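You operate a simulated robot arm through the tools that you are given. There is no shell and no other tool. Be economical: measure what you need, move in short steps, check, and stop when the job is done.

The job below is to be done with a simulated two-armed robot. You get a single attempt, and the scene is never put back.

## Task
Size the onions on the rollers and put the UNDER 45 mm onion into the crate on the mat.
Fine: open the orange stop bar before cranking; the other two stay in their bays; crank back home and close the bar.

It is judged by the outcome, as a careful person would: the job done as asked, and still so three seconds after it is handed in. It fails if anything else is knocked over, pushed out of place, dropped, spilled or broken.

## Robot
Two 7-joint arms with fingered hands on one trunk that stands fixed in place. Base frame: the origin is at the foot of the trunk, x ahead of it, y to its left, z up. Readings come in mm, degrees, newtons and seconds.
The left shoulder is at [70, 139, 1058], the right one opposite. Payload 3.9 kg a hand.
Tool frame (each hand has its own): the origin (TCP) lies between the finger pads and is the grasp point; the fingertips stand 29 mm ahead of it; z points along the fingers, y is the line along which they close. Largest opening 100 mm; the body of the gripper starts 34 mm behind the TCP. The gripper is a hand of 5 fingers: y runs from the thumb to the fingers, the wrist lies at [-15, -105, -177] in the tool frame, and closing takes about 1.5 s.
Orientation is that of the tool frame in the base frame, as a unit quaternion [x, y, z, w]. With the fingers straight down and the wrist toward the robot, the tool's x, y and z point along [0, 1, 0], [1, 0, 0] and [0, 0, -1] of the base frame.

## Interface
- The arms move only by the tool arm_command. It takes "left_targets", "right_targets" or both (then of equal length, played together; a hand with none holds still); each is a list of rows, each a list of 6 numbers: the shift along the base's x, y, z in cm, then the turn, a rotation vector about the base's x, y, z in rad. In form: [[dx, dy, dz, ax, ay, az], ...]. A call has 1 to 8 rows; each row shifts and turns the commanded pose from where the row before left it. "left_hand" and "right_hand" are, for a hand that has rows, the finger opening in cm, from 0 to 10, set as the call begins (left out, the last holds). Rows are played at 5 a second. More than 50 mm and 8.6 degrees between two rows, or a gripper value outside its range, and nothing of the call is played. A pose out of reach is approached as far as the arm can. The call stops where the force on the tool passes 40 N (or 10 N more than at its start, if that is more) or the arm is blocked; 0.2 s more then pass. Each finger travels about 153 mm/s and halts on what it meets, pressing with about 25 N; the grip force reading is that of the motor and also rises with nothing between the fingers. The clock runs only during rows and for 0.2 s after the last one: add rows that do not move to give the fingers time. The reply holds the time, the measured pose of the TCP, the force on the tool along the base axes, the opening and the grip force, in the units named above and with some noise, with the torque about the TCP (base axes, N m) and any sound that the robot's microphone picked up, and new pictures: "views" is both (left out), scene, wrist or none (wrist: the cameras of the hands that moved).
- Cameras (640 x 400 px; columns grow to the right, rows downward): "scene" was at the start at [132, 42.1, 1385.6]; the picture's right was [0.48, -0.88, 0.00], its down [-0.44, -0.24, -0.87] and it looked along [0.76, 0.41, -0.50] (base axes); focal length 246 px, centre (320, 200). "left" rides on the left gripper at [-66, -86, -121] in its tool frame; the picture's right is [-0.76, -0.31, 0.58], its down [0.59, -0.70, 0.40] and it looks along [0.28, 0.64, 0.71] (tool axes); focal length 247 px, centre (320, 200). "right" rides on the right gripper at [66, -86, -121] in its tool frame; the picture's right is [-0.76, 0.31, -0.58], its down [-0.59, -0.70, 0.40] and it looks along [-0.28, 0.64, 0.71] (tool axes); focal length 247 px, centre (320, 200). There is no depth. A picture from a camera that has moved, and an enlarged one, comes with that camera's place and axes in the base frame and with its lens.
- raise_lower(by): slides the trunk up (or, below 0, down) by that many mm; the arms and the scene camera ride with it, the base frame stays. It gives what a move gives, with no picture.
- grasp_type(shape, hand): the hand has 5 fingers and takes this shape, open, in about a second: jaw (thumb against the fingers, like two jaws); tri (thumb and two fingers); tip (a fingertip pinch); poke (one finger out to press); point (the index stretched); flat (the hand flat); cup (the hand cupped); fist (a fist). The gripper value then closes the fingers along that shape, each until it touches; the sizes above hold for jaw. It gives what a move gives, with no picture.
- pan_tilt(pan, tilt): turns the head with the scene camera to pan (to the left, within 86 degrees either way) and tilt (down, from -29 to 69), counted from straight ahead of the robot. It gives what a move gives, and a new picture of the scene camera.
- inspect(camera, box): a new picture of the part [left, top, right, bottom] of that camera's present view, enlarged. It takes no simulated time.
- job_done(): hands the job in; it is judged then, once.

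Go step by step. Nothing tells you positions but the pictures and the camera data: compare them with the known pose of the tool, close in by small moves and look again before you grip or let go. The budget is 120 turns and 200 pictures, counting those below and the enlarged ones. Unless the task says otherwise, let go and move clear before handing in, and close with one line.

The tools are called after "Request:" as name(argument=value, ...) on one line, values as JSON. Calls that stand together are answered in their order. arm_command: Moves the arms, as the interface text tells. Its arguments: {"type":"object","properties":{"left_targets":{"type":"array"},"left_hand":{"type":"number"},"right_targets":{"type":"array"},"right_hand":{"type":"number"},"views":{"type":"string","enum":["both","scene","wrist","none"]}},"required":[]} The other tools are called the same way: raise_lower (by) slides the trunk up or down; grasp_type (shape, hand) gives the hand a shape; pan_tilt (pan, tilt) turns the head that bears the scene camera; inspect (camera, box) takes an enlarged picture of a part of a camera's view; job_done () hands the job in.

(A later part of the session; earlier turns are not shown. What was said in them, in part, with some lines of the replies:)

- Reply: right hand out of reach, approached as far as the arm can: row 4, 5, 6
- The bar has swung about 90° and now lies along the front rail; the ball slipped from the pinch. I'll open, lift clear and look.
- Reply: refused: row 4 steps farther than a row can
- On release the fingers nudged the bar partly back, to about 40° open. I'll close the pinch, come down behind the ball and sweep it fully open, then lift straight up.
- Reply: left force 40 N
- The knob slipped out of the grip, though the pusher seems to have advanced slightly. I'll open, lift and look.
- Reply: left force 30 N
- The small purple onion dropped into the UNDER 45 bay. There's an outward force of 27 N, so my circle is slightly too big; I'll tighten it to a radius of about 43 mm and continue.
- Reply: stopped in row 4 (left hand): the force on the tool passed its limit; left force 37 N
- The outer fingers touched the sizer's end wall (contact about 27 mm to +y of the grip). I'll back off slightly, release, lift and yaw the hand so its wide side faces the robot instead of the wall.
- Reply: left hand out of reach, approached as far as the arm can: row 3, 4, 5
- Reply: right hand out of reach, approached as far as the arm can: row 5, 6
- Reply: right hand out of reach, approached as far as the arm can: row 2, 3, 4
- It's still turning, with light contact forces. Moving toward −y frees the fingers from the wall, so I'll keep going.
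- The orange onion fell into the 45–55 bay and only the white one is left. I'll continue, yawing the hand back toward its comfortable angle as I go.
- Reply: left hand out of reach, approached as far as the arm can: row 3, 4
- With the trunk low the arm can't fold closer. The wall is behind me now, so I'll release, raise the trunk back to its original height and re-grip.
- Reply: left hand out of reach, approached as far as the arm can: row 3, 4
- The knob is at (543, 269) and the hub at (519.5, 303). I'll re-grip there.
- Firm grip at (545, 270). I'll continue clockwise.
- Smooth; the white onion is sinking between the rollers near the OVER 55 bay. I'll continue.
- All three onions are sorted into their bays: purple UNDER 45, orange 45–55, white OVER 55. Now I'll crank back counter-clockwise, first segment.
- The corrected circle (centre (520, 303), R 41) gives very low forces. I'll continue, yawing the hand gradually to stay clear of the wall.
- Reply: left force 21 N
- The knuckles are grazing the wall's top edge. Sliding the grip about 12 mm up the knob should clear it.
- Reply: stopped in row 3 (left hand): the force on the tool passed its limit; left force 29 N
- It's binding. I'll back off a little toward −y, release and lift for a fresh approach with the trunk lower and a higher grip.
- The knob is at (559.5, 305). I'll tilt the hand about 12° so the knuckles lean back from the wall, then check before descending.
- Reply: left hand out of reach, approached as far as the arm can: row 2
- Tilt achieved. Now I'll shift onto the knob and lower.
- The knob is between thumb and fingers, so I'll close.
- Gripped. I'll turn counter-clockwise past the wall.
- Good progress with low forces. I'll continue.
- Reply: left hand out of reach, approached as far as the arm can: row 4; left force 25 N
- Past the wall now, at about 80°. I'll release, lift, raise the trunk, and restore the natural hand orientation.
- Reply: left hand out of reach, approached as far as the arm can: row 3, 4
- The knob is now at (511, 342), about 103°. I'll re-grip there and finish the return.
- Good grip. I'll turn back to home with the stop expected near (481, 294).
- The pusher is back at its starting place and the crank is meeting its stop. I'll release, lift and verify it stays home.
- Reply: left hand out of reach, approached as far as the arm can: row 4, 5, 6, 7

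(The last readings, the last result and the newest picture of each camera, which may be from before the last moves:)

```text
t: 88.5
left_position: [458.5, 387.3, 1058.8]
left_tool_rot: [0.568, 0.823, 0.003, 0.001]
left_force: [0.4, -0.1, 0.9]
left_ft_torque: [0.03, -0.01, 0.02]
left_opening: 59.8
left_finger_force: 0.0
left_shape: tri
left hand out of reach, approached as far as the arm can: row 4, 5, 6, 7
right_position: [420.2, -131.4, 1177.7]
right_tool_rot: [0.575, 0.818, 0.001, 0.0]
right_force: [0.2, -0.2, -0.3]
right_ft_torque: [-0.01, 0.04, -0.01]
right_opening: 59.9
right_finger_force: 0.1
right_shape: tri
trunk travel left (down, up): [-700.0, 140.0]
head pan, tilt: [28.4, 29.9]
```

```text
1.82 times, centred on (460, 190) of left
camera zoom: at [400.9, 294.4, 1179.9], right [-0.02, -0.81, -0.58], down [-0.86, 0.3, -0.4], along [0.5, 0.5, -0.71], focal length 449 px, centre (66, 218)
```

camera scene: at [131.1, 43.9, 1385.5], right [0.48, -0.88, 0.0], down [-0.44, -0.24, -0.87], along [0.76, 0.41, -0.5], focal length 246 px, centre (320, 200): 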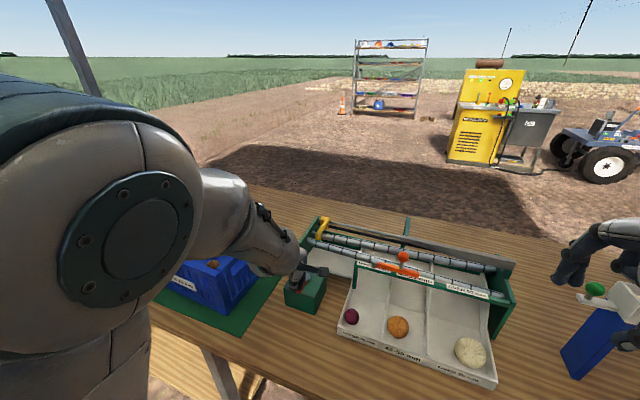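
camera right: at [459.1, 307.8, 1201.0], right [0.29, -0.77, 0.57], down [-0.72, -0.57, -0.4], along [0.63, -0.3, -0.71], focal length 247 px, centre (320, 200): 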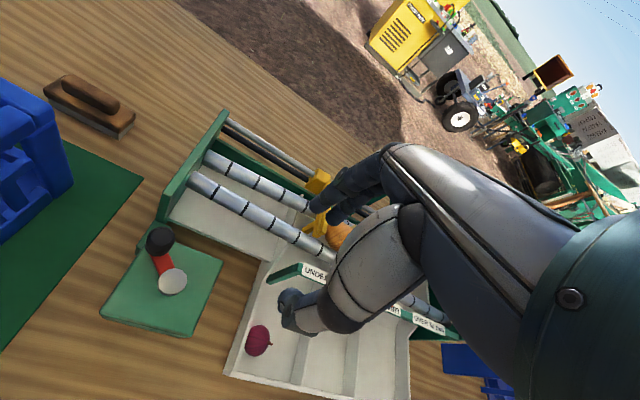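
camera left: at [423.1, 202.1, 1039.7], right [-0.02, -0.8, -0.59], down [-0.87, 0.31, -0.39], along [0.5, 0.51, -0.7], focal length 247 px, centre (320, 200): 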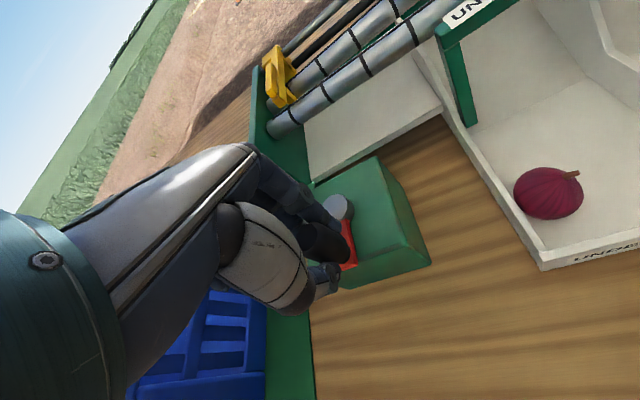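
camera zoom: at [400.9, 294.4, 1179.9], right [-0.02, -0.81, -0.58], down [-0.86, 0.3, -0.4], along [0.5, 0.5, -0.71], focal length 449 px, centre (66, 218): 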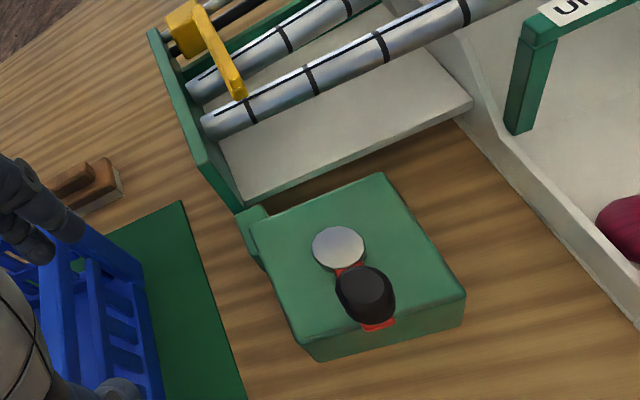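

The crank and pusher are home. Now I'll close the bar with the closed fingertip pinch, pushing the ball from its −x side; first I'll bring the hand over.

Request:
grasp_type(shape="tip", hand="left")

Request:
arm_command(left_targets=[[2, -2, 3, 0, 0, 0], [2, -4, 0.5, 0, 0, 0], [2, -4, 0, 0, 0, 0], [2, -4, 0, 0, 0, 0], [2, -4, 0, 0, 0, 0], [1, -4, 0, 0, 0, 0], [0, -4, 0, 0, 0, 0], [0, 0, 0, 0, 0, 0]], left_hand=0, views="wrist")

```text
t: 89.4
left_position: [458.8, 386.0, 1056.2]
left_tool_rot: [0.566, 0.824, 0.002, -0.002]
left_force: [-1.1, 0.5, -0.9]
left_ft_torque: [0.0, 0.02, 0.02]
left_opening: 99.9
left_finger_force: 0.1
left_shape: tip
right_position: [420.5, -131.0, 1176.8]
right_tool_rot: [0.574, 0.819, 0.001, -0.001]
right_force: [-0.2, 0.1, -0.2]
right_ft_torque: [0.04, -0.02, 0.01]
right_opening: 60.2
right_finger_force: 0.1
right_shape: tri
trunk travel left (down, up): [-700.0, 140.0]
head pan, tilt: [28.4, 29.9]
```

```text
t: 91.2
left_position: [588.8, 145.7, 1092.2]
left_tool_rot: [0.564, 0.826, -0.002, 0.001]
left_force: [0.4, 0.3, 0.1]
left_ft_torque: [0.0, 0.01, -0.02]
left_opening: 0.0
left_finger_force: 25.2
left_shape: tip
left hand out of reach, approached as far as the arm can: row 1, 2, 3
right_position: [421.0, -130.8, 1176.3]
right_tool_rot: [0.574, 0.819, 0.001, 0.0]
right_force: [-0.1, 0.2, -0.8]
right_ft_torque: [-0.03, 0.03, -0.02]
right_opening: 59.8
right_finger_force: 0.0
right_shape: tri
trunk travel left (down, up): [-700.0, 140.0]
head pan, tilt: [28.4, 29.9]
camera left: at [532.3, 53.6, 1214.0], right [-0.01, -0.82, -0.57], down [-0.87, 0.29, -0.4], along [0.49, 0.5, -0.71], focal length 247 px, centre (320, 200)
```

left: 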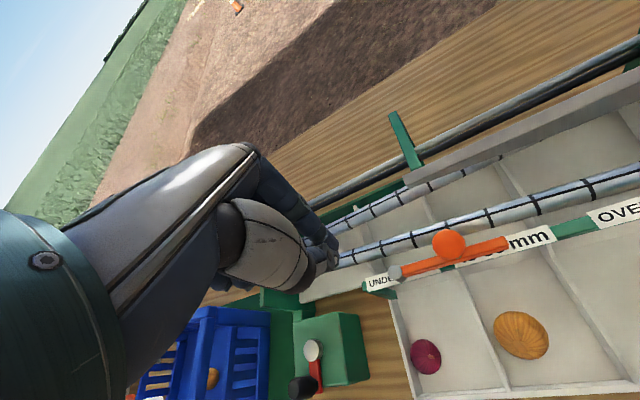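

The ball is at (603, 80). I'll go to (568, 76), on its robot side, and descend there.

Request:
arm_command(left_targets=[[-1, -3.5, 0, 0, 0, 0], [-1.1, -3.5, 0, 0, 0, 0], [0, 0, -3, 0, 0, 0], [0, 0, -3, 0, 0, 0], [0, 0, -2.5, 0, 0, 0], [0, 0, 0, 0, 0, 0]], views="wrist")

```text
t: 92.6
left_position: [584.9, 69.9, 1015.4]
left_tool_rot: [0.566, 0.824, -0.002, 0.01]
left_force: [-0.3, -0.3, -0.3]
left_ft_torque: [-0.02, 0.01, -0.02]
left_opening: 0.1
left_finger_force: 25.5
left_shape: tip
left hand out of reach, approached as far as the arm can: row 1, 2
right_position: [419.4, -131.5, 1176.5]
right_tool_rot: [0.575, 0.819, 0.001, 0.0]
right_force: [-0.6, 0.6, -0.1]
right_ft_torque: [-0.01, 0.0, -0.03]
right_opening: 59.9
right_finger_force: 0.0
right_shape: tri
trunk travel left (down, up): [-700.0, 140.0]
head pan, tilt: [28.4, 29.9]
camera left: at [525.2, -20.6, 1137.8], right [-0.01, -0.83, -0.56], down [-0.86, 0.29, -0.42], along [0.51, 0.48, -0.71], focal length 247 px, centre (320, 200)
```

left: 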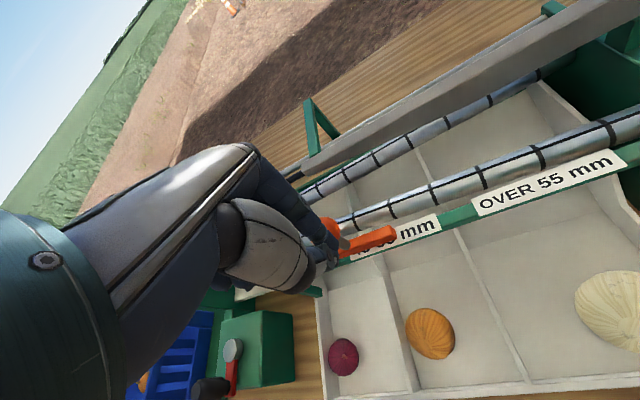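

The finger sits just on the robot side of the ball. I'll lower slightly and start sweeping it closed.

Request:
arm_command(left_targets=[[0, 0.4, -0.9, 0, 0, 0], [1.7, 0.25, 0, 0, 0, 0], [2.2, 0.6, 0, 0, 0, 0], [0, 0, 0, 0, 0, 0]], views="wrist")

```text
t: 93.6
left_position: [624.2, 86.8, 1009.2]
left_tool_rot: [0.562, 0.827, -0.002, 0.014]
left_force: [-0.3, -0.1, 0.8]
left_ft_torque: [0.0, 0.02, 0.01]
left_opening: 0.0
left_finger_force: 25.0
left_shape: tip
right_position: [420.2, -132.2, 1176.6]
right_tool_rot: [0.574, 0.819, 0.002, 0.0]
right_force: [0.4, -1.1, -0.5]
right_ft_torque: [-0.04, 0.01, -0.01]
right_opening: 60.4
right_finger_force: 0.1
right_shape: tri
trunk travel left (down, up): [-700.0, 140.0]
head pan, tilt: [28.4, 29.9]
camera left: at [565.5, -4.1, 1132.9], right [0.0, -0.83, -0.56], down [-0.86, 0.28, -0.42], along [0.51, 0.48, -0.71], focal length 247 px, centre (320, 200)
```

left: 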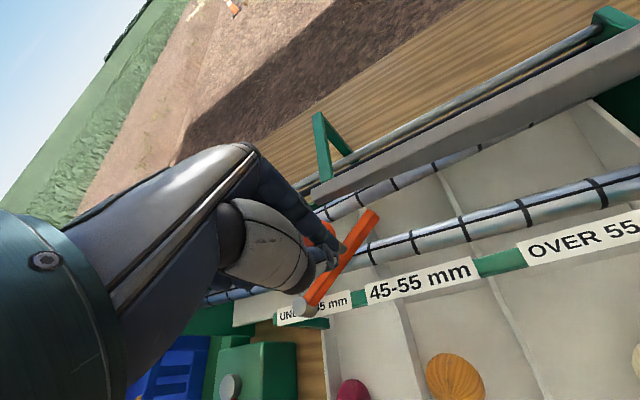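

Working: the bar is swinging back. I'll continue along the arc to the closed position.

Request:
arm_command(left_targets=[[1.8, 1.0, 0, 0, 0, 0], [1.2, 1.7, 0, 0, 0, 0], [0.5, 1.2, 0, 0, 0, 0], [0, 0, 0, 0, 0, 0]], views="wrist")

```text
t: 94.6
left_position: [657.6, 122.8, 997.6]
left_tool_rot: [0.566, 0.825, 0.007, -0.002]
left_force: [0.4, 0.5, 0.2]
left_ft_torque: [0.01, 0.02, 0.04]
left_opening: 0.0
left_finger_force: 24.9
left_shape: tip
right_position: [421.0, -131.4, 1176.9]
right_tool_rot: [0.575, 0.818, 0.001, -0.001]
right_force: [0.1, -0.4, -1.7]
right_ft_torque: [-0.02, 0.02, 0.02]
right_opening: 60.3
right_finger_force: 0.1
right_shape: tri
trunk travel left (down, up): [-700.0, 140.0]
head pan, tilt: [28.4, 29.9]
camera left: at [599.9, 29.0, 1118.4], right [-0.01, -0.81, -0.59], down [-0.87, 0.3, -0.4], along [0.5, 0.51, -0.7], focal length 247 px, centre (320, 200)
```

left: 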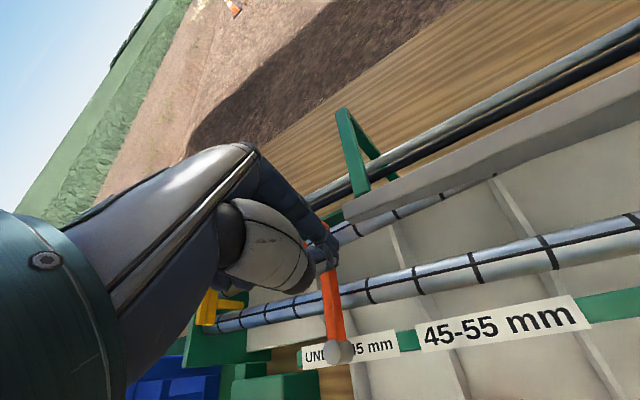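

Nearly closed. I'll nudge gently toward +y until I feel the stop.

Request:
arm_command(left_targets=[[0, 0.4, 0, 0, 0, 0], [0, 0.4, 0, 0, 0, 0], [0, 0, 0, 0, 0, 0]], views="wrist")

```text
t: 95.4
left_position: [657.2, 128.9, 995.3]
left_tool_rot: [0.567, 0.824, 0.008, -0.004]
left_force: [0.2, 0.5, 0.6]
left_ft_torque: [-0.04, 0.0, -0.01]
left_opening: 0.1
left_finger_force: 24.9
left_shape: tip
right_position: [420.8, -132.2, 1176.0]
right_tool_rot: [0.575, 0.818, 0.002, -0.001]
right_force: [-0.3, 0.8, -0.1]
right_ft_torque: [0.01, -0.01, 0.01]
right_opening: 60.1
right_finger_force: 0.0
right_shape: tri
trunk travel left (down, up): [-700.0, 140.0]
head pan, tilt: [28.4, 29.9]
camera left: at [599.7, 35.0, 1115.2], right [-0.02, -0.81, -0.59], down [-0.87, 0.31, -0.39], along [0.5, 0.51, -0.7], focal length 247 px, centre (320, 200)
```

left: 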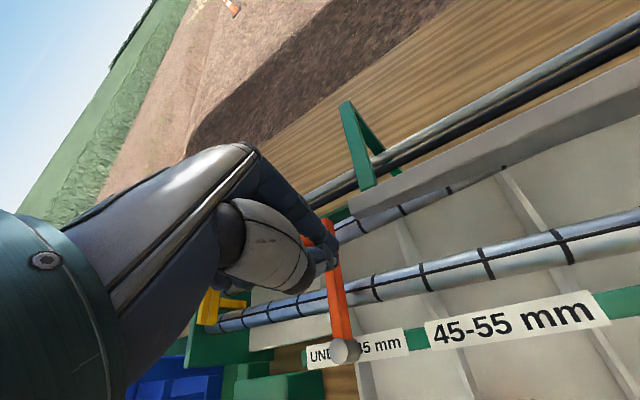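

Request:
arm_command(left_targets=[[0, 0.3, 0, 0, 0, 0], [0, 0.3, 0, 0, 0, 0], [0, 0, 0, 0, 0, 0]], views="wrist")

```text
t: 96.2
left_position: [656.4, 133.2, 994.8]
left_tool_rot: [0.567, 0.823, 0.009, -0.005]
left_force: [-0.1, -6.7, 1.2]
left_ft_torque: [-0.11, -0.03, 0.01]
left_opening: 0.0
left_finger_force: 24.5
left_shape: tip
right_position: [421.2, -133.0, 1176.7]
right_tool_rot: [0.574, 0.819, 0.002, 0.0]
right_force: [-1.1, 0.1, 1.1]
right_ft_torque: [0.02, -0.01, 0.01]
right_opening: 60.0
right_finger_force: 0.1
right_shape: tri
trunk travel left (down, up): [-700.0, 140.0]
head pan, tilt: [28.4, 29.9]
camera left: at [599.1, 38.5, 1114.4], right [-0.02, -0.8, -0.59], down [-0.87, 0.31, -0.39], along [0.5, 0.51, -0.7], focal length 247 px, centre (320, 200)
```

left: 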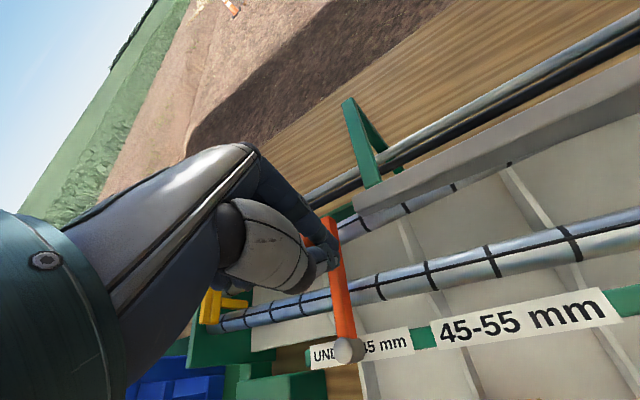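

The closed stop is felt (about 7 N). I'll back off in −y, lift, and compare the bar with its original position.

Request:
arm_command(left_targets=[[0, 0.15, 0, 0, 0, 0], [0, -1, 0, 0, 0, 0], [0, -1, 1, 0, 0, 0], [0, 0, 4, 0, 0, 0], [0, 0, 4, 0, 0, 0], [-3, 2, 2, 0, 0, 0], [-3, 3, 2, 0, 0, 0], [-3, 3, 0, 0, 0, 0]], views="both")

Request:
inspect(camera="scene", box=[280, 200, 530, 390])

```text
t: 98.0
left_position: [578.8, 200.1, 1128.4]
left_tool_rot: [0.569, 0.822, 0.0, 0.003]
left_force: [0.3, 0.0, -0.5]
left_ft_torque: [-0.02, 0.02, -0.01]
left_opening: 0.1
left_finger_force: 25.1
left_shape: tip
left hand out of reach, approached as far as the arm can: row 8
right_position: [420.7, -132.1, 1174.8]
right_tool_rot: [0.575, 0.818, 0.001, 0.0]
right_force: [0.5, 0.6, 0.0]
right_ft_torque: [0.01, -0.02, 0.04]
right_opening: 60.2
right_finger_force: 0.1
right_shape: tri
trunk travel left (down, up): [-700.0, 140.0]
head pan, tilt: [28.4, 29.9]
camera scene: at [132.2, 41.8, 1385.6], right [0.48, -0.88, 0.0], down [-0.44, -0.24, -0.87], along [0.76, 0.41, -0.5], focal length 246 px, centre (320, 200)
camera left: at [521.6, 108.8, 1250.4], right [-0.02, -0.82, -0.57], down [-0.86, 0.3, -0.41], along [0.51, 0.49, -0.71], focal length 247 px, centre (320, 200)
```

scene: 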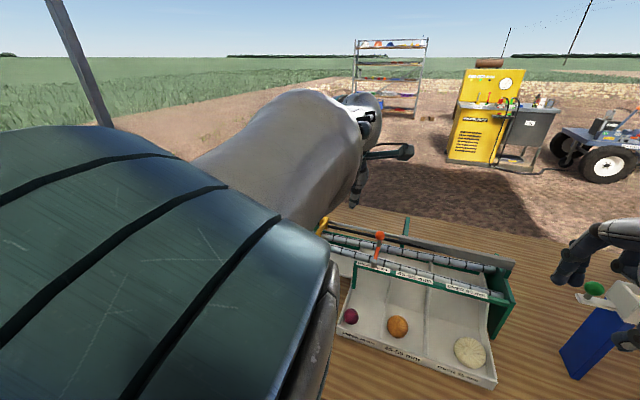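
left: 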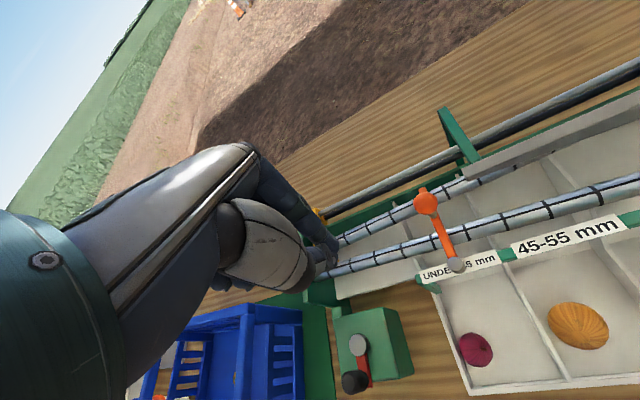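

```text
2.11 times, centred on (405, 295) of scene
camera zoom: at [132.2, 41.8, 1385.6], right [0.48, -0.88, 0.0], down [-0.44, -0.24, -0.87], along [0.76, 0.41, -0.5], focal length 518 px, centre (141, 0)
```

zoom: 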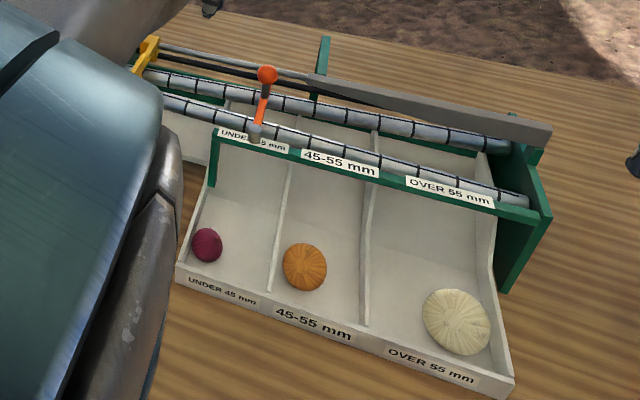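

The bar is exactly back in its original closed position. The purple onion is near (514, 159, 819), close to the left wall and front lip of its bay; I'll yaw the left hand so its closing axis runs along y and look from above.

Request:
grasp_type(shape="tri", hand="left")

Request:
arm_command(left_targets=[[-0.8, -0.2, 0, 0, 0, -0.145], [-0.8, -0.2, 0, 0, 0, -0.145], [-0.8, -0.2, 0, 0, 0, -0.145], [-0.8, -0.2, 0, 0, 0, -0.145], [-0.8, -0.3, 0, 0, 0, -0.145], [-0.8, -0.3, 0, 0, 0, -0.145], [-0.8, -0.3, 0, 0, 0, -0.145], [-0.8, -0.3, 0, 0, 0, -0.145]], left_hand=8, views="none")

Request:
arm_command(left_targets=[[0, -0.5, -2, 0, 0, -0.145], [0, -0.5, -2, 0, 0, -0.145], [0, -0.5, -2, 0, 0, -0.1], [0, -0.5, -2, 0, 0, 0], [0, 0, 0, 0, 0, 0]], views="both")

```text
t: 98.9
left_position: [579.7, 202.5, 1127.2]
left_tool_rot: [0.566, 0.825, 0.0, 0.002]
left_force: [0.4, 0.4, -0.5]
left_ft_torque: [0.01, 0.0, 0.0]
left_opening: 100.1
left_finger_force: 0.1
left_shape: tri
right_position: [421.3, -131.1, 1176.0]
right_tool_rot: [0.575, 0.818, 0.001, 0.0]
right_force: [0.2, -0.1, -0.5]
right_ft_torque: [-0.01, 0.02, -0.01]
right_opening: 60.1
right_finger_force: 0.1
right_shape: tri
trunk travel left (down, up): [-700.0, 140.0]
head pan, tilt: [28.4, 29.9]
```

```text
t: 100.7
left_position: [527.2, 182.7, 1124.5]
left_tool_rot: [0.926, 0.377, 0.01, 0.0]
left_force: [0.1, 0.3, 0.1]
left_ft_torque: [0.0, -0.02, 0.0]
left_opening: 80.5
left_finger_force: 0.1
left_shape: tri
left hand out of reach, approached as far as the arm can: row 1, 2
right_position: [421.3, -131.9, 1176.6]
right_tool_rot: [0.574, 0.819, 0.001, 0.0]
right_force: [0.0, 0.6, 0.9]
right_ft_torque: [-0.02, 0.02, -0.01]
right_opening: 60.1
right_finger_force: 0.0
right_shape: tri
trunk travel left (down, up): [-700.0, 140.0]
head pan, tilt: [28.4, 29.9]
```

```text
t: 101.9
left_position: [527.8, 160.6, 1043.6]
left_tool_rot: [0.982, 0.189, 0.01, 0.002]
left_force: [-0.5, 0.2, 0.7]
left_ft_torque: [0.01, 0.04, 0.0]
left_opening: 80.5
left_finger_force: 0.1
left_shape: tri
right_position: [420.6, -131.8, 1175.9]
right_tool_rot: [0.574, 0.819, 0.002, 0.0]
right_force: [0.0, 0.7, -0.5]
right_ft_torque: [0.01, -0.05, -0.01]
right_opening: 60.1
right_finger_force: 0.0
right_shape: tri
trunk travel left (down, up): [-700.0, 140.0]
head pan, tilt: [28.4, 29.9]
camera scene: at [131.8, 41.6, 1385.6], right [0.48, -0.88, 0.0], down [-0.44, -0.24, -0.87], along [0.76, 0.41, -0.5], focal length 246 px, centre (320, 200)
camera left: at [431.8, 216.3, 1163.9], right [-0.8, 0.0, -0.59], down [0.29, 0.87, -0.39], along [0.52, -0.49, -0.7], focal length 247 px, centre (320, 200)
```

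scene: 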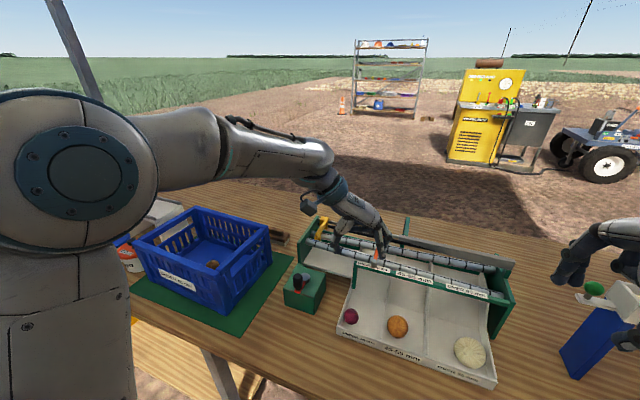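
left: 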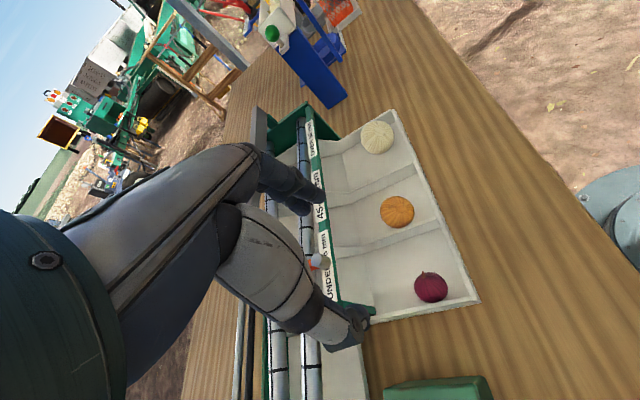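

Request:
inspect(camera="left", box=[340, 220, 500, 340])

Request:
inspect(camera="scene", box=[325, 280, 425, 370])

```text
3.33 times, centred on (420, 280) of left
camera zoom: at [431.8, 216.3, 1163.9], right [-0.8, 0.0, -0.59], down [0.29, 0.87, -0.39], along [0.52, -0.49, -0.7], focal length 823 px, centre (-13, -67)
```

zoom: 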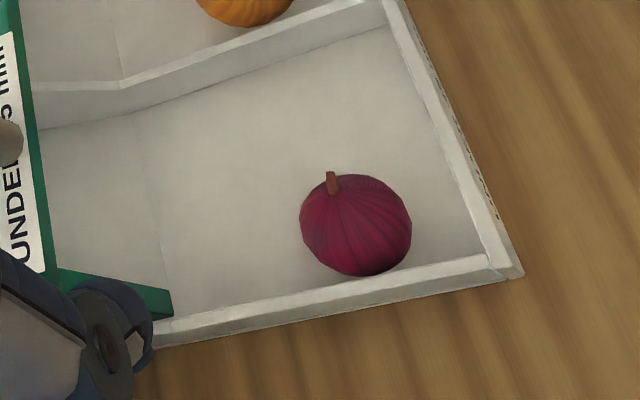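

```text
4.44 times, centred on (375, 325) of scene
camera zoom: at [131.8, 41.6, 1385.6], right [0.48, -0.88, 0.0], down [-0.44, -0.24, -0.87], along [0.76, 0.41, -0.5], focal length 1094 px, centre (76, -356)
```

zoom: 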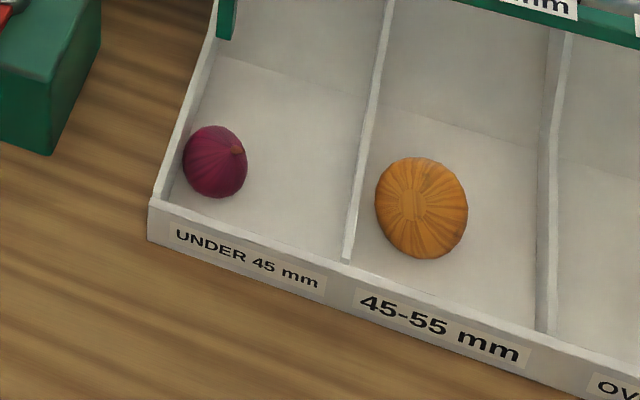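

The onion touches the left wall, but there's about 18 mm of gap to the front lip and free floor behind it. I'll yaw back so the thumb goes in the lip gap and the fingers behind the onion, and hover above it.

Request:
arm_command(left_targets=[[0, 0, -1, 0, 0, 0.145], [0, 0, -1, 0, 0, 0.145], [0, 0, -1, 0, 0, 0.145], [0, 0, -1, 0, 0, 0.145], [-0.3, 0, -1, 0, 0, 0.145], [-0.3, 0, -1, 0, 0, 0.145], [-0.3, 0, -1, 0, 0, 0.145], [-0.4, 0, -1, 0, 0, 0.145]], left_hand=7, views="wrist")

```text
t: 103.7
left_position: [514.2, 161.2, 963.1]
left_tool_rot: [0.717, 0.697, 0.011, -0.004]
left_force: [0.5, -0.1, 0.5]
left_ft_torque: [-0.01, -0.01, 0.04]
left_opening: 70.1
left_finger_force: 0.0
left_shape: tri
right_position: [420.0, -132.4, 1177.3]
right_tool_rot: [0.575, 0.818, 0.001, 0.0]
right_force: [0.7, 1.0, 0.2]
right_ft_torque: [0.04, 0.0, -0.01]
right_opening: 60.2
right_finger_force: 0.1
right_shape: tri
trunk travel left (down, up): [-700.0, 140.0]
head pan, tilt: [28.4, 29.9]
camera left: at [425.4, 95.4, 1083.7], right [-0.32, -0.74, -0.6], down [-0.68, 0.62, -0.39], along [0.66, 0.28, -0.7], focal length 247 px, centre (320, 200)
```

left: 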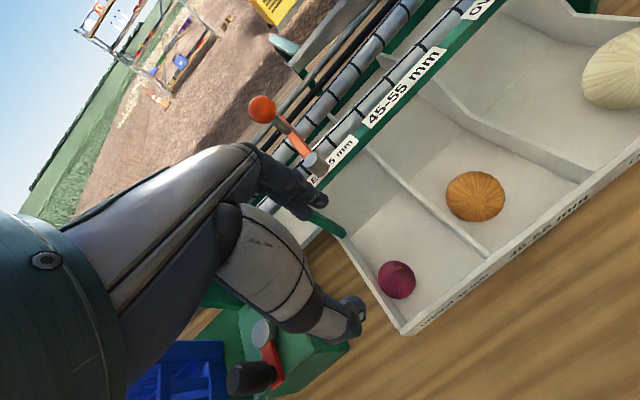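

Directly above the onion, which projects to (515, 162). I'll descend partway and check.

Request:
arm_command(left_targets=[[0, 0, -4, 0, 0, 0], [0, 0, -4, 0, 0, 0], [0, 0, -1, 0, 0, 0], [0, 0, 0, 0, 0, 0]], views="none")

Request:
inspect(camera="left", box=[220, 150, 480, 390])

```text
t: 104.7
left_position: [514.1, 161.8, 874.1]
left_tool_rot: [0.716, 0.698, 0.01, -0.004]
left_force: [-0.4, 0.6, 0.2]
left_ft_torque: [0.0, -0.05, 0.03]
left_opening: 70.4
left_finger_force: 0.1
left_shape: tri
right_position: [420.7, -132.1, 1175.6]
right_tool_rot: [0.574, 0.819, 0.001, 0.0]
right_force: [0.3, 0.1, -0.2]
right_ft_torque: [-0.01, 0.03, 0.0]
right_opening: 60.2
right_finger_force: 0.0
right_shape: tri
trunk travel left (down, up): [-700.0, 140.0]
head pan, tilt: [28.4, 29.9]
```

```text
1.67 times, centred on (350, 270) of left
camera zoom: at [425.6, 95.7, 993.5], right [-0.32, -0.74, -0.59], down [-0.68, 0.62, -0.39], along [0.66, 0.28, -0.7], focal length 412 px, centre (270, 83)
```

zoom: 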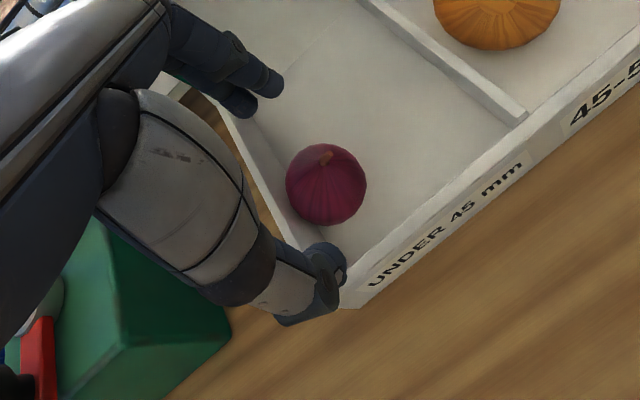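

Centred. I'll narrow the opening to 54 mm so the thumb fits in the lip gap, then lower.

Request:
arm_command(left_targets=[[0.1, -0.1, 0, 0, 0, 0], [0, 0, -1.2, 0, 0, 0], [0, 0, -1.0, 0, 0, 0], [0, 0, -0.8, 0, 0, 0], [0, 0, 0, 0, 0, 0]], left_hand=5.4, views="none")

Request:
inspect(camera="left", box=[220, 150, 480, 390])

Request:
inspect(camera="scene", box=[305, 260, 425, 370])

```text
t: 105.9
left_position: [516.4, 160.4, 844.1]
left_tool_rot: [0.716, 0.698, 0.01, -0.002]
left_force: [5.3, 0.0, 6.4]
left_ft_torque: [0.03, 0.2, 0.01]
left_opening: 53.7
left_finger_force: 0.0
left_shape: tri
right_position: [421.3, -131.7, 1176.9]
right_tool_rot: [0.574, 0.819, 0.002, 0.0]
right_force: [0.8, -0.2, 0.1]
right_ft_torque: [0.01, -0.02, 0.0]
right_opening: 59.9
right_finger_force: 0.1
right_shape: tri
trunk travel left (down, up): [-700.0, 140.0]
head pan, tilt: [28.4, 29.9]
```

```text
1.67 times, centred on (350, 270) of left
camera zoom: at [426.9, 95.3, 964.2], right [-0.32, -0.74, -0.59], down [-0.68, 0.61, -0.4], along [0.66, 0.28, -0.7], focal length 412 px, centre (270, 83)
```

zoom: 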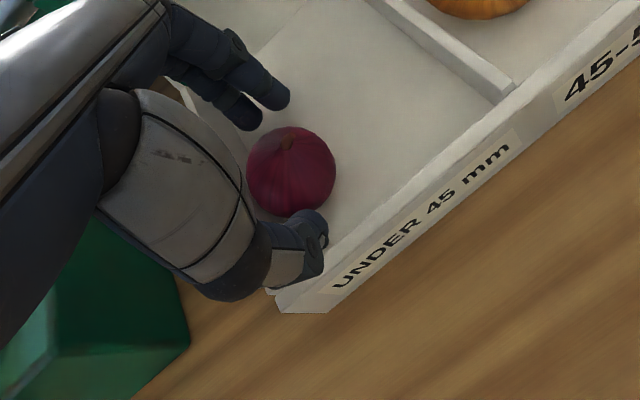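

```text
3.64 times, centred on (365, 315) of scene
camera zoom: at [132.1, 42.1, 1385.6], right [0.48, -0.88, 0.0], down [-0.44, -0.24, -0.87], along [0.76, 0.41, -0.5], focal length 895 px, centre (156, -218)
```

zoom: 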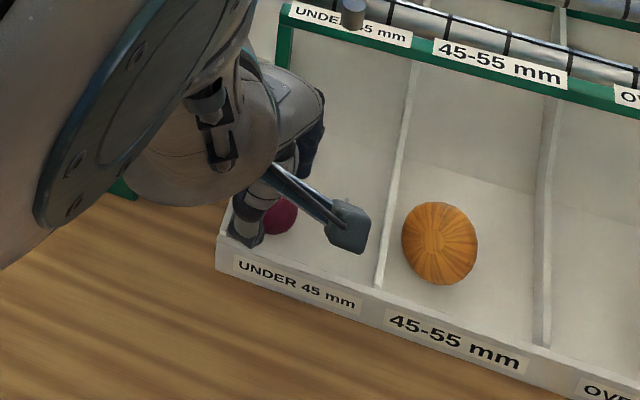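

The thumb grazes the lip lightly and the onion is between thumb and fingers. I'll close gently here.

Request:
arm_command(left_targets=[[0.2, 0, 0, 0, 0, 0], [0, 0, -0.2, 0, 0, 0], [0, 0, 0, 0, 0, 0], [0, 0, 0, 0, 0, 0], [0, 0, 0, 0, 0, 0]], left_hand=3, views="none")

Request:
inspect(camera="left", box=[220, 150, 480, 390])

```text
t: 107.1
left_position: [517.8, 160.3, 841.9]
left_tool_rot: [0.716, 0.698, 0.01, -0.003]
left_force: [-1.0, 0.7, 2.6]
left_ft_torque: [0.02, 0.03, -0.01]
left_opening: 31.0
left_finger_force: 0.2
left_shape: tri
right_position: [419.4, -132.1, 1176.2]
right_tool_rot: [0.574, 0.819, 0.001, 0.0]
right_force: [-0.3, 0.4, 0.0]
right_ft_torque: [0.05, 0.0, 0.02]
right_opening: 60.4
right_finger_force: 0.0
right_shape: tri
trunk travel left (down, up): [-700.0, 140.0]
head pan, tilt: [28.4, 29.9]
```

```text
1.67 times, centred on (350, 270) of left
camera zoom: at [428.5, 95.6, 961.8], right [-0.32, -0.74, -0.59], down [-0.68, 0.61, -0.39], along [0.66, 0.28, -0.7], focal length 412 px, centre (270, 83)
```

zoom: 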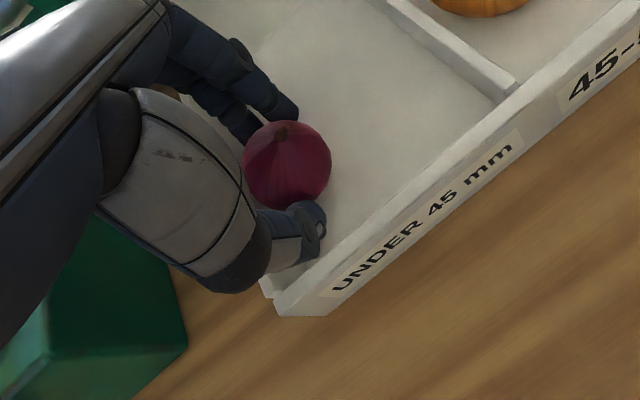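

Not in firm contact yet (the opening reading runs smaller than the actual gap). I'll close further.

Request:
arm_command(left_targets=[[0, 0, 0, 0, 0, 0], [0, 0, 0, 0, 0, 0], [0, 0, 0, 0, 0, 0], [0, 0, 0, 0, 0, 0]], left_hand=1.5, views="none")

Request:
inspect(camera="left", box=[220, 150, 480, 390])

```text
t: 108.1
left_position: [517.1, 160.9, 841.3]
left_tool_rot: [0.717, 0.697, 0.01, -0.003]
left_force: [0.7, 0.1, -0.5]
left_ft_torque: [0.01, -0.03, 0.0]
left_opening: 30.0
left_finger_force: 25.4
left_shape: tri
right_position: [420.1, -131.4, 1177.2]
right_tool_rot: [0.574, 0.819, 0.0, 0.0]
right_force: [-0.5, -0.2, -0.1]
right_ft_torque: [0.06, 0.01, 0.02]
right_opening: 59.9
right_finger_force: 0.1
right_shape: tri
trunk travel left (down, up): [-700.0, 140.0]
head pan, tilt: [28.4, 29.9]
```

```text
1.67 times, centred on (350, 270) of left
camera zoom: at [428.6, 95.6, 961.7], right [-0.32, -0.74, -0.59], down [-0.68, 0.61, -0.39], along [0.66, 0.28, -0.7], focal length 412 px, centre (270, 83)
```

zoom: 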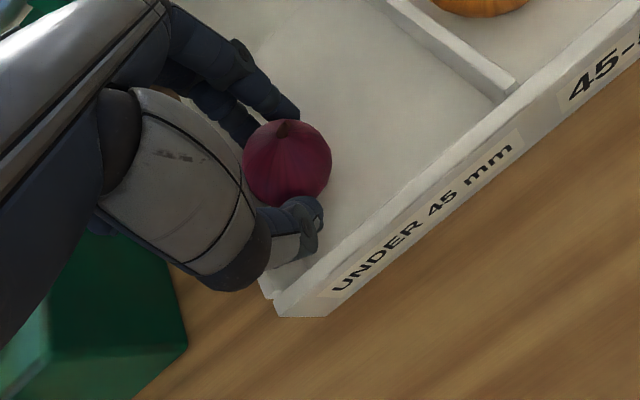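

The onion is held with 25 N. I'll lift slowly and check.

Request:
arm_command(left_targets=[[0, 0, 1, 0, 0, 0], [0, 0, 1.5, 0, 0, 0], [0, 0, 2, 0, 0, 0], [0, 0, 0, 0, 0, 0]], views="wrist")

```text
t: 109.1
left_position: [519.2, 160.1, 885.8]
left_tool_rot: [0.717, 0.697, 0.009, -0.003]
left_force: [0.6, -0.2, -1.6]
left_ft_torque: [-0.03, 0.0, -0.02]
left_opening: 29.8
left_finger_force: 25.6
left_shape: tri
right_position: [421.3, -132.4, 1176.8]
right_tool_rot: [0.574, 0.819, 0.002, 0.0]
right_force: [0.1, 0.2, 0.3]
right_ft_torque: [-0.01, 0.0, -0.03]
right_opening: 60.3
right_finger_force: 0.0
right_shape: tri
trunk travel left (down, up): [-700.0, 140.0]
head pan, tilt: [28.4, 29.9]
camera left: at [428.9, 95.0, 1006.4], right [-0.32, -0.74, -0.59], down [-0.68, 0.62, -0.39], along [0.66, 0.28, -0.7], focal length 247 px, centre (320, 200)
```

left: 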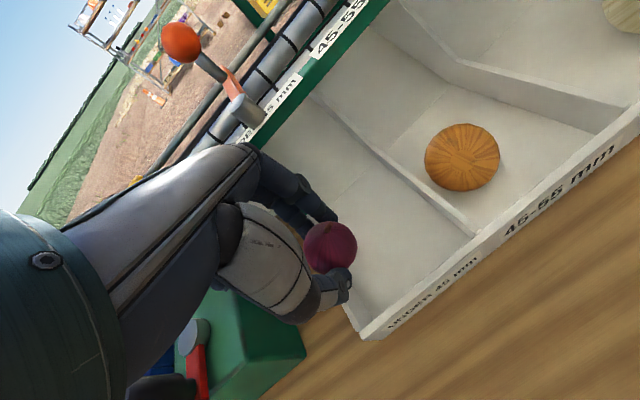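

The onion is securely held. I'll raise to about z=1040 and carry it toward the crate, centred near (485, 600) with another onion already inside near (474, 611).

Request:
arm_command(left_targets=[[0, 0, 4, 0, 0, 0], [0, 0, 4, 0, 0, 0], [0, 1, 4, 0, 0, 0.05], [0, 3, 3, 0, 0, 0.05], [0, 4, 0.5, 0, 0, 0.05], [0, 4, 0, 0, 0, 0.05], [0, 4, 0, 0, 0, 0.05], [0, 4, 0, 0, 0, 0.05]], views="wrist")

```text
t: 110.9
left_position: [518.9, 362.4, 1041.6]
left_tool_rot: [0.604, 0.797, 0.009, -0.004]
left_force: [1.1, 0.5, -0.2]
left_ft_torque: [0.02, 0.02, 0.02]
left_opening: 29.7
left_finger_force: 24.5
left_shape: tri
right_position: [420.5, -129.0, 1176.1]
right_tool_rot: [0.574, 0.819, 0.001, 0.001]
right_force: [-0.2, -0.2, 0.5]
right_ft_torque: [0.01, -0.03, -0.04]
right_opening: 60.1
right_finger_force: 0.1
right_shape: tri
trunk travel left (down, up): [-700.0, 140.0]
head pan, tilt: [28.4, 29.9]
camera left: at [452.4, 274.3, 1161.2], right [-0.09, -0.8, -0.59], down [-0.83, 0.38, -0.39], along [0.54, 0.46, -0.7], focal length 247 px, centre (320, 200)
```

left: 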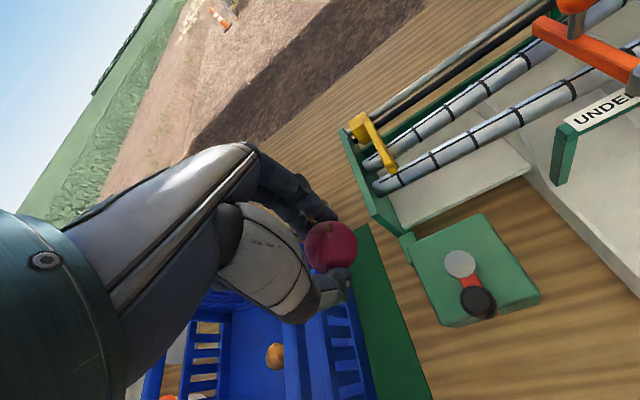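

Still held. I'll continue to above the crate.

Request:
arm_command(left_targets=[[-0.7, 3.6, 0, 0, 0, 0], [-0.7, 3.6, 0, 0, 0, 0], [-0.7, 3.6, 0, 0, 0, 0], [-0.7, 3.6, 0, 0, 0, 0], [-0.7, 3.6, 0, 0, 0, 0], [0, 0, 0, 0, 0, 0]], views="both")

Request:
inspect(camera="right", box=[0, 0, 320, 200])

```text
t: 112.3
left_position: [481.6, 540.6, 1041.1]
left_tool_rot: [0.605, 0.796, 0.01, -0.005]
left_force: [-0.5, 0.7, -0.1]
left_ft_torque: [-0.02, 0.01, 0.03]
left_opening: 29.7
left_finger_force: 24.7
left_shape: tri
right_position: [420.7, -132.5, 1177.0]
right_tool_rot: [0.575, 0.818, 0.001, 0.0]
right_force: [-0.1, 0.3, 0.4]
right_ft_torque: [0.01, 0.0, -0.01]
right_opening: 60.4
right_finger_force: 0.0
right_shape: tri
trunk travel left (down, up): [-700.0, 140.0]
head pan, tilt: [28.4, 29.9]
camera scene: at [132.2, 41.7, 1385.5], right [0.48, -0.88, 0.0], down [-0.44, -0.24, -0.87], along [0.76, 0.41, -0.5], focal length 246 px, centre (320, 200)
camera left: at [416.4, 452.0, 1162.6], right [-0.09, -0.8, -0.59], down [-0.83, 0.39, -0.39], along [0.54, 0.46, -0.7], focal length 247 px, centre (320, 200)
```

scene: 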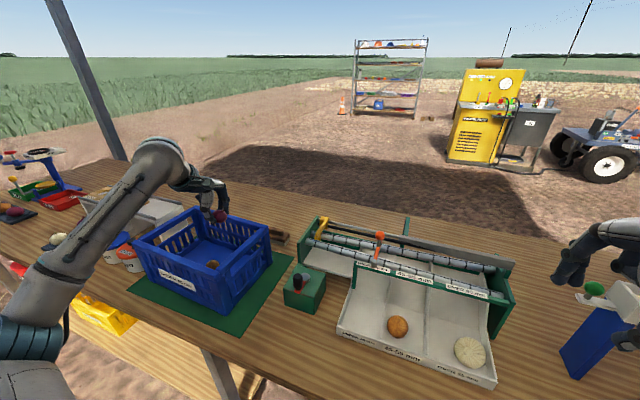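
left: 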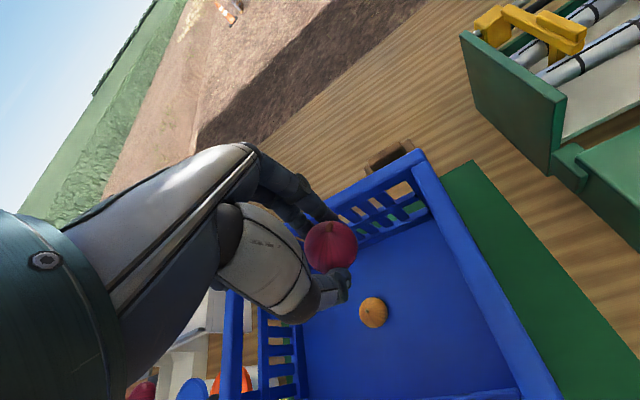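

```text
2.00 times, centred on (160, 100) of right
camera zoom: at [317.4, -99.2, 1298.4], right [0.55, -0.61, 0.58], down [-0.46, -0.79, -0.4], along [0.7, -0.05, -0.71], focal length 494 px, centre (640, 400)
```

zoom: 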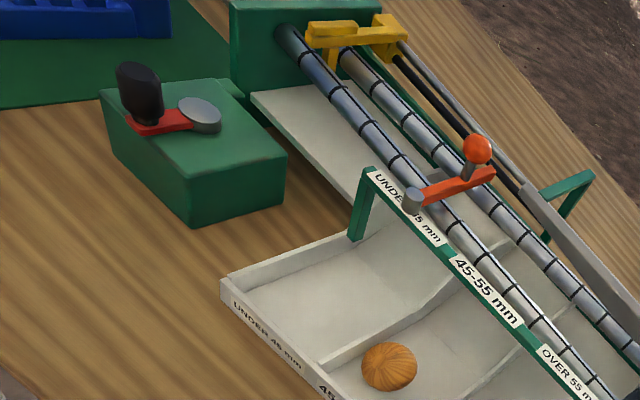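

The crate interior spans roughly x 390–600, y 468–740, and the other onion is near (466, 613). I'll set mine down near (515, 555), descending stepwise.

Request:
arm_command(left_targets=[[1.5, 0.7, -2, 0, 0, 0], [1.5, 0.7, -3, 0, 0, 0], [0, 0, -4, 0, 0, 0], [0, 0, -3, 0, 0, 0], [0, 0, 0, 0, 0, 0]], views="both")

```text
t: 113.5
left_position: [512.0, 555.3, 921.5]
left_tool_rot: [0.605, 0.796, 0.009, -0.005]
left_force: [-0.2, -1.2, -0.1]
left_ft_torque: [0.02, -0.01, 0.03]
left_opening: 29.3
left_finger_force: 25.2
left_shape: tri
right_position: [421.2, -131.8, 1176.2]
right_tool_rot: [0.574, 0.819, 0.001, 0.0]
right_force: [0.6, 0.7, 0.9]
right_ft_torque: [-0.01, -0.01, -0.03]
right_opening: 60.1
right_finger_force: 0.0
right_shape: tri
trunk travel left (down, up): [-700.0, 140.0]
head pan, tilt: [28.4, 29.9]
camera scene: at [131.8, 41.9, 1385.6], right [0.48, -0.88, 0.0], down [-0.44, -0.24, -0.87], along [0.76, 0.41, -0.5], focal length 246 px, centre (320, 200)
camera left: at [446.0, 465.8, 1041.6], right [-0.09, -0.8, -0.59], down [-0.83, 0.39, -0.39], along [0.54, 0.46, -0.7], focal length 247 px, centre (320, 200)
```

scene: 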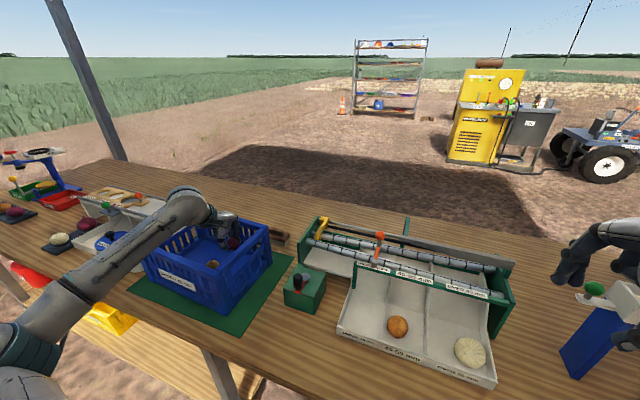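
left: 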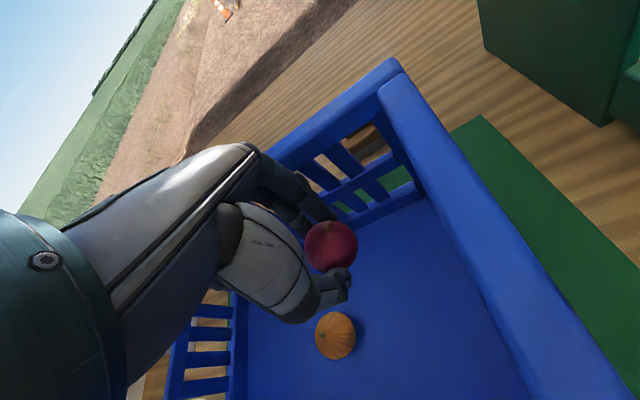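

Well inside the crate with room. I'll descend the last 5–6 cm.

Request:
arm_command(left_targets=[[0, 0, -2.5, 0, 0, 0], [0, 0, -2.0, 0, 0, 0], [0, 0, -1.2, 0, 0, 0], [0, 0, 0, 0, 0, 0]], views="wrist")

```text
t: 114.5
left_position: [512.3, 554.5, 865.0]
left_tool_rot: [0.604, 0.797, 0.009, -0.004]
left_force: [-0.5, 0.3, -0.3]
left_ft_torque: [0.0, 0.04, 0.0]
left_opening: 29.6
left_finger_force: 25.4
left_shape: tri
right_position: [420.3, -131.2, 1174.8]
right_tool_rot: [0.575, 0.818, 0.001, 0.0]
right_force: [0.0, -0.3, 0.3]
right_ft_torque: [-0.01, 0.02, -0.02]
right_opening: 60.1
right_finger_force: 0.1
right_shape: tri
trunk travel left (down, up): [-700.0, 140.0]
head pan, tilt: [28.4, 29.9]
camera left: at [446.7, 466.4, 984.2], right [-0.09, -0.8, -0.59], down [-0.83, 0.39, -0.39], along [0.54, 0.46, -0.7], focal length 247 px, centre (320, 200)
```

left: 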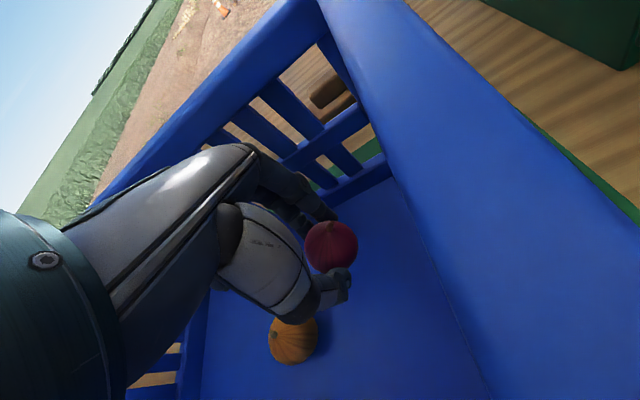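

About 2 cm above the floor. I'll lower until light contact.

Request:
arm_command(left_targets=[[0, 0, -0.6, 0, 0, 0], [0, 0, -0.5, 0, 0, 0], [0, 0, -0.4, 0, 0, 0], [0, 0, 0, 0, 0, 0]], views="none")

```text
t: 115.5
left_position: [513.2, 556.2, 849.8]
left_tool_rot: [0.604, 0.797, 0.009, -0.004]
left_force: [1.0, -0.5, 0.4]
left_ft_torque: [-0.03, 0.03, -0.02]
left_opening: 29.4
left_finger_force: 25.5
left_shape: tri
right_position: [420.4, -132.4, 1176.7]
right_tool_rot: [0.574, 0.819, 0.002, 0.0]
right_force: [0.0, 0.3, 0.7]
right_ft_torque: [0.01, -0.01, 0.03]
right_opening: 60.1
right_finger_force: 0.0
right_shape: tri
trunk travel left (down, up): [-700.0, 140.0]
head pan, tilt: [28.4, 29.9]
```

Request:
arm_command(left_targets=[[0, 0, -0.4, 0, 0, 0], [0, 0, -0.3, 0, 0, 0], [0, 0, 0, 0, 0, 0]], views="wrist")

```text
t: 116.3
left_position: [511.9, 554.8, 848.0]
left_tool_rot: [0.605, 0.796, 0.013, -0.002]
left_force: [1.0, 6.1, 19.5]
left_ft_torque: [0.1, -0.18, 0.03]
left_opening: 30.2
left_finger_force: 25.1
left_shape: tri
right_position: [419.6, -133.3, 1177.5]
right_tool_rot: [0.574, 0.819, 0.002, 0.0]
right_force: [-0.8, 0.0, 0.6]
right_ft_torque: [-0.02, 0.03, -0.02]
right_opening: 60.1
right_finger_force: 0.0
right_shape: tri
trunk travel left (down, up): [-700.0, 140.0]
head pan, tilt: [28.4, 29.9]
camera left: at [446.0, 465.4, 966.3], right [-0.08, -0.8, -0.6], down [-0.83, 0.39, -0.4], along [0.55, 0.46, -0.7], focal length 247 px, centre (320, 200)
```

left: 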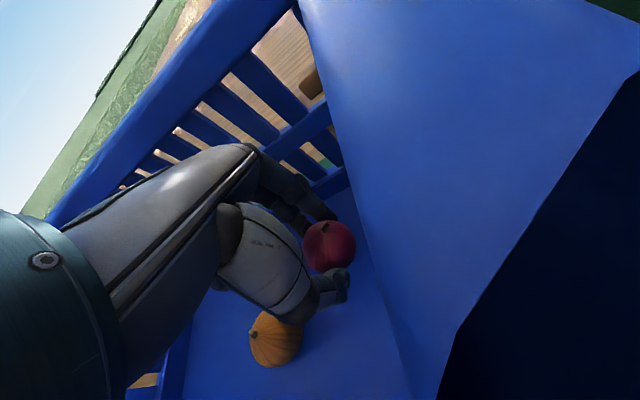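

Contact: the onion is on the crate floor. I'll ease up a few millimetres, open gently and lift out straight.

Request:
arm_command(left_targets=[[0, 0, 0.4, 0, 0, 0], [0, 0, 0, 0, 0, 0], [0, 0, 0, 0, 0, 0]], left_hand=5.5, views="wrist")

Request:
arm_command(left_targets=[[0, 0, 2, 0, 0, 0], [0, 0, 4, 0, 0, 0], [0, 0, 4.5, 0, 0, 0], [0, 0, 4.5, 0, 0, 0], [0, 0, 4.5, 0, 0, 0], [-1, 1, 4, 0, 0, 0]], views="both")

```text
t: 117.1
left_position: [512.0, 554.6, 845.4]
left_tool_rot: [0.605, 0.796, 0.009, -0.005]
left_force: [-3.5, -0.6, -0.1]
left_ft_torque: [0.04, -0.07, 0.05]
left_opening: 53.7
left_finger_force: 0.0
left_shape: tri
right_position: [420.4, -131.4, 1176.7]
right_tool_rot: [0.574, 0.819, 0.0, 0.0]
right_force: [0.1, 0.0, 0.0]
right_ft_torque: [0.02, -0.03, -0.01]
right_opening: 59.9
right_finger_force: 0.0
right_shape: tri
trunk travel left (down, up): [-700.0, 140.0]
head pan, tilt: [28.4, 29.9]
camera left: at [446.5, 466.2, 965.8], right [-0.09, -0.8, -0.59], down [-0.84, 0.39, -0.39], along [0.54, 0.46, -0.7], focal length 247 px, centre (320, 200)
```

left: 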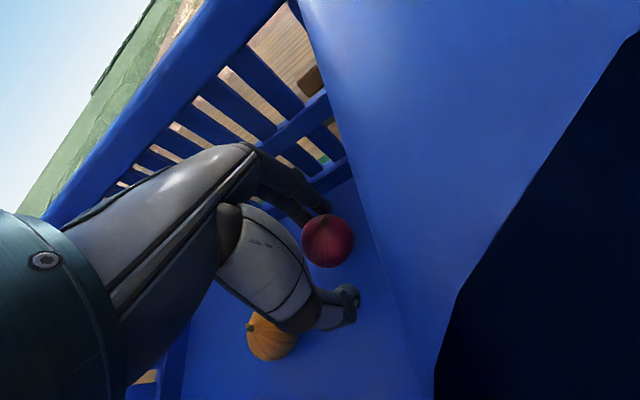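

```text
t: 118.5
left_position: [502.3, 564.6, 1083.1]
left_tool_rot: [0.605, 0.796, 0.01, -0.005]
left_force: [-0.1, -0.4, 0.1]
left_ft_torque: [0.04, 0.03, 0.03]
left_opening: 54.8
left_finger_force: 0.1
left_shape: tri
right_position: [420.2, -131.7, 1176.1]
right_tool_rot: [0.574, 0.819, 0.001, 0.0]
right_force: [0.3, -0.6, 0.4]
right_ft_torque: [0.01, -0.01, -0.01]
right_opening: 60.2
right_finger_force: 0.0
right_shape: tri
trunk travel left (down, up): [-700.0, 140.0]
head pan, tilt: [28.4, 29.9]
camera scene: at [131.2, 41.8, 1385.6], right [0.48, -0.88, 0.0], down [-0.44, -0.24, -0.87], along [0.76, 0.41, -0.5], focal length 246 px, centre (320, 200)
camera left: at [436.6, 476.2, 1202.5], right [-0.09, -0.8, -0.59], down [-0.83, 0.39, -0.39], along [0.54, 0.46, -0.7], focal length 247 px, centre (320, 200)
```

scene: 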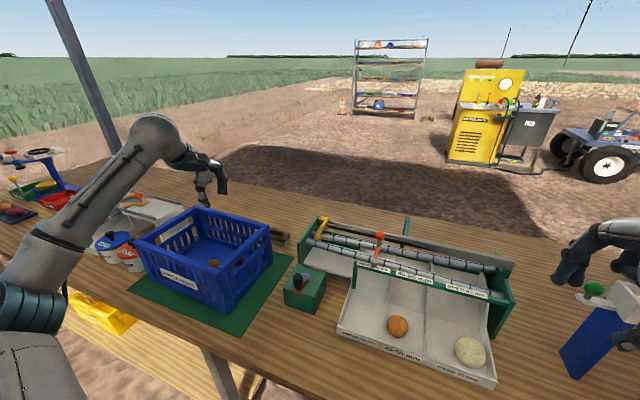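
left: 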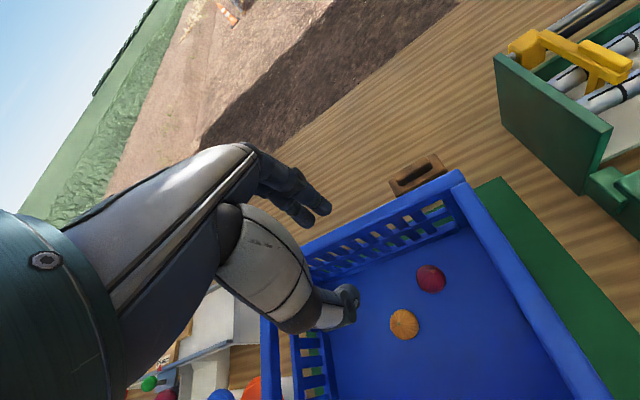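

The purple onion rests in the crate beside the other one. One last check of the crank, pusher and bar before handing in.

Request:
inspect(camera="scene", box=[270, 200, 450, 320])

```text
3.33 times, centred on (360, 260) of scene
camera zoom: at [131.2, 41.8, 1385.6], right [0.48, -0.88, 0.0], down [-0.44, -0.24, -0.87], along [0.76, 0.41, -0.5], focal length 820 px, centre (187, 0)
```

zoom: 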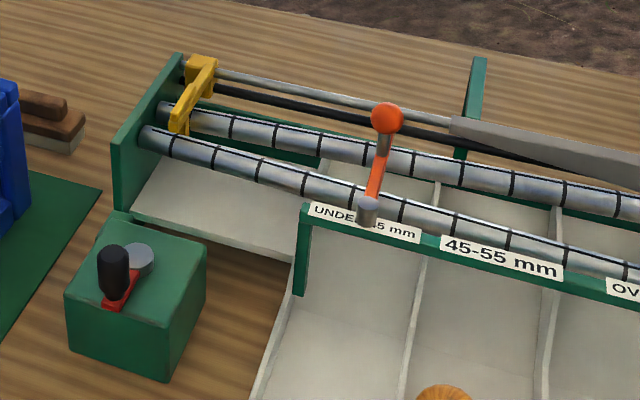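

The crank and pusher are at their starting positions, the bar is closed, and the other two onions are in their bays. Handing in.

Request:
job_done()

```text
The job is handed in.
```

The under-45 mm (purple) onion is in the crate on the mat, the other two are still in their bays, the crank is back home and the orange stop bar is closed.
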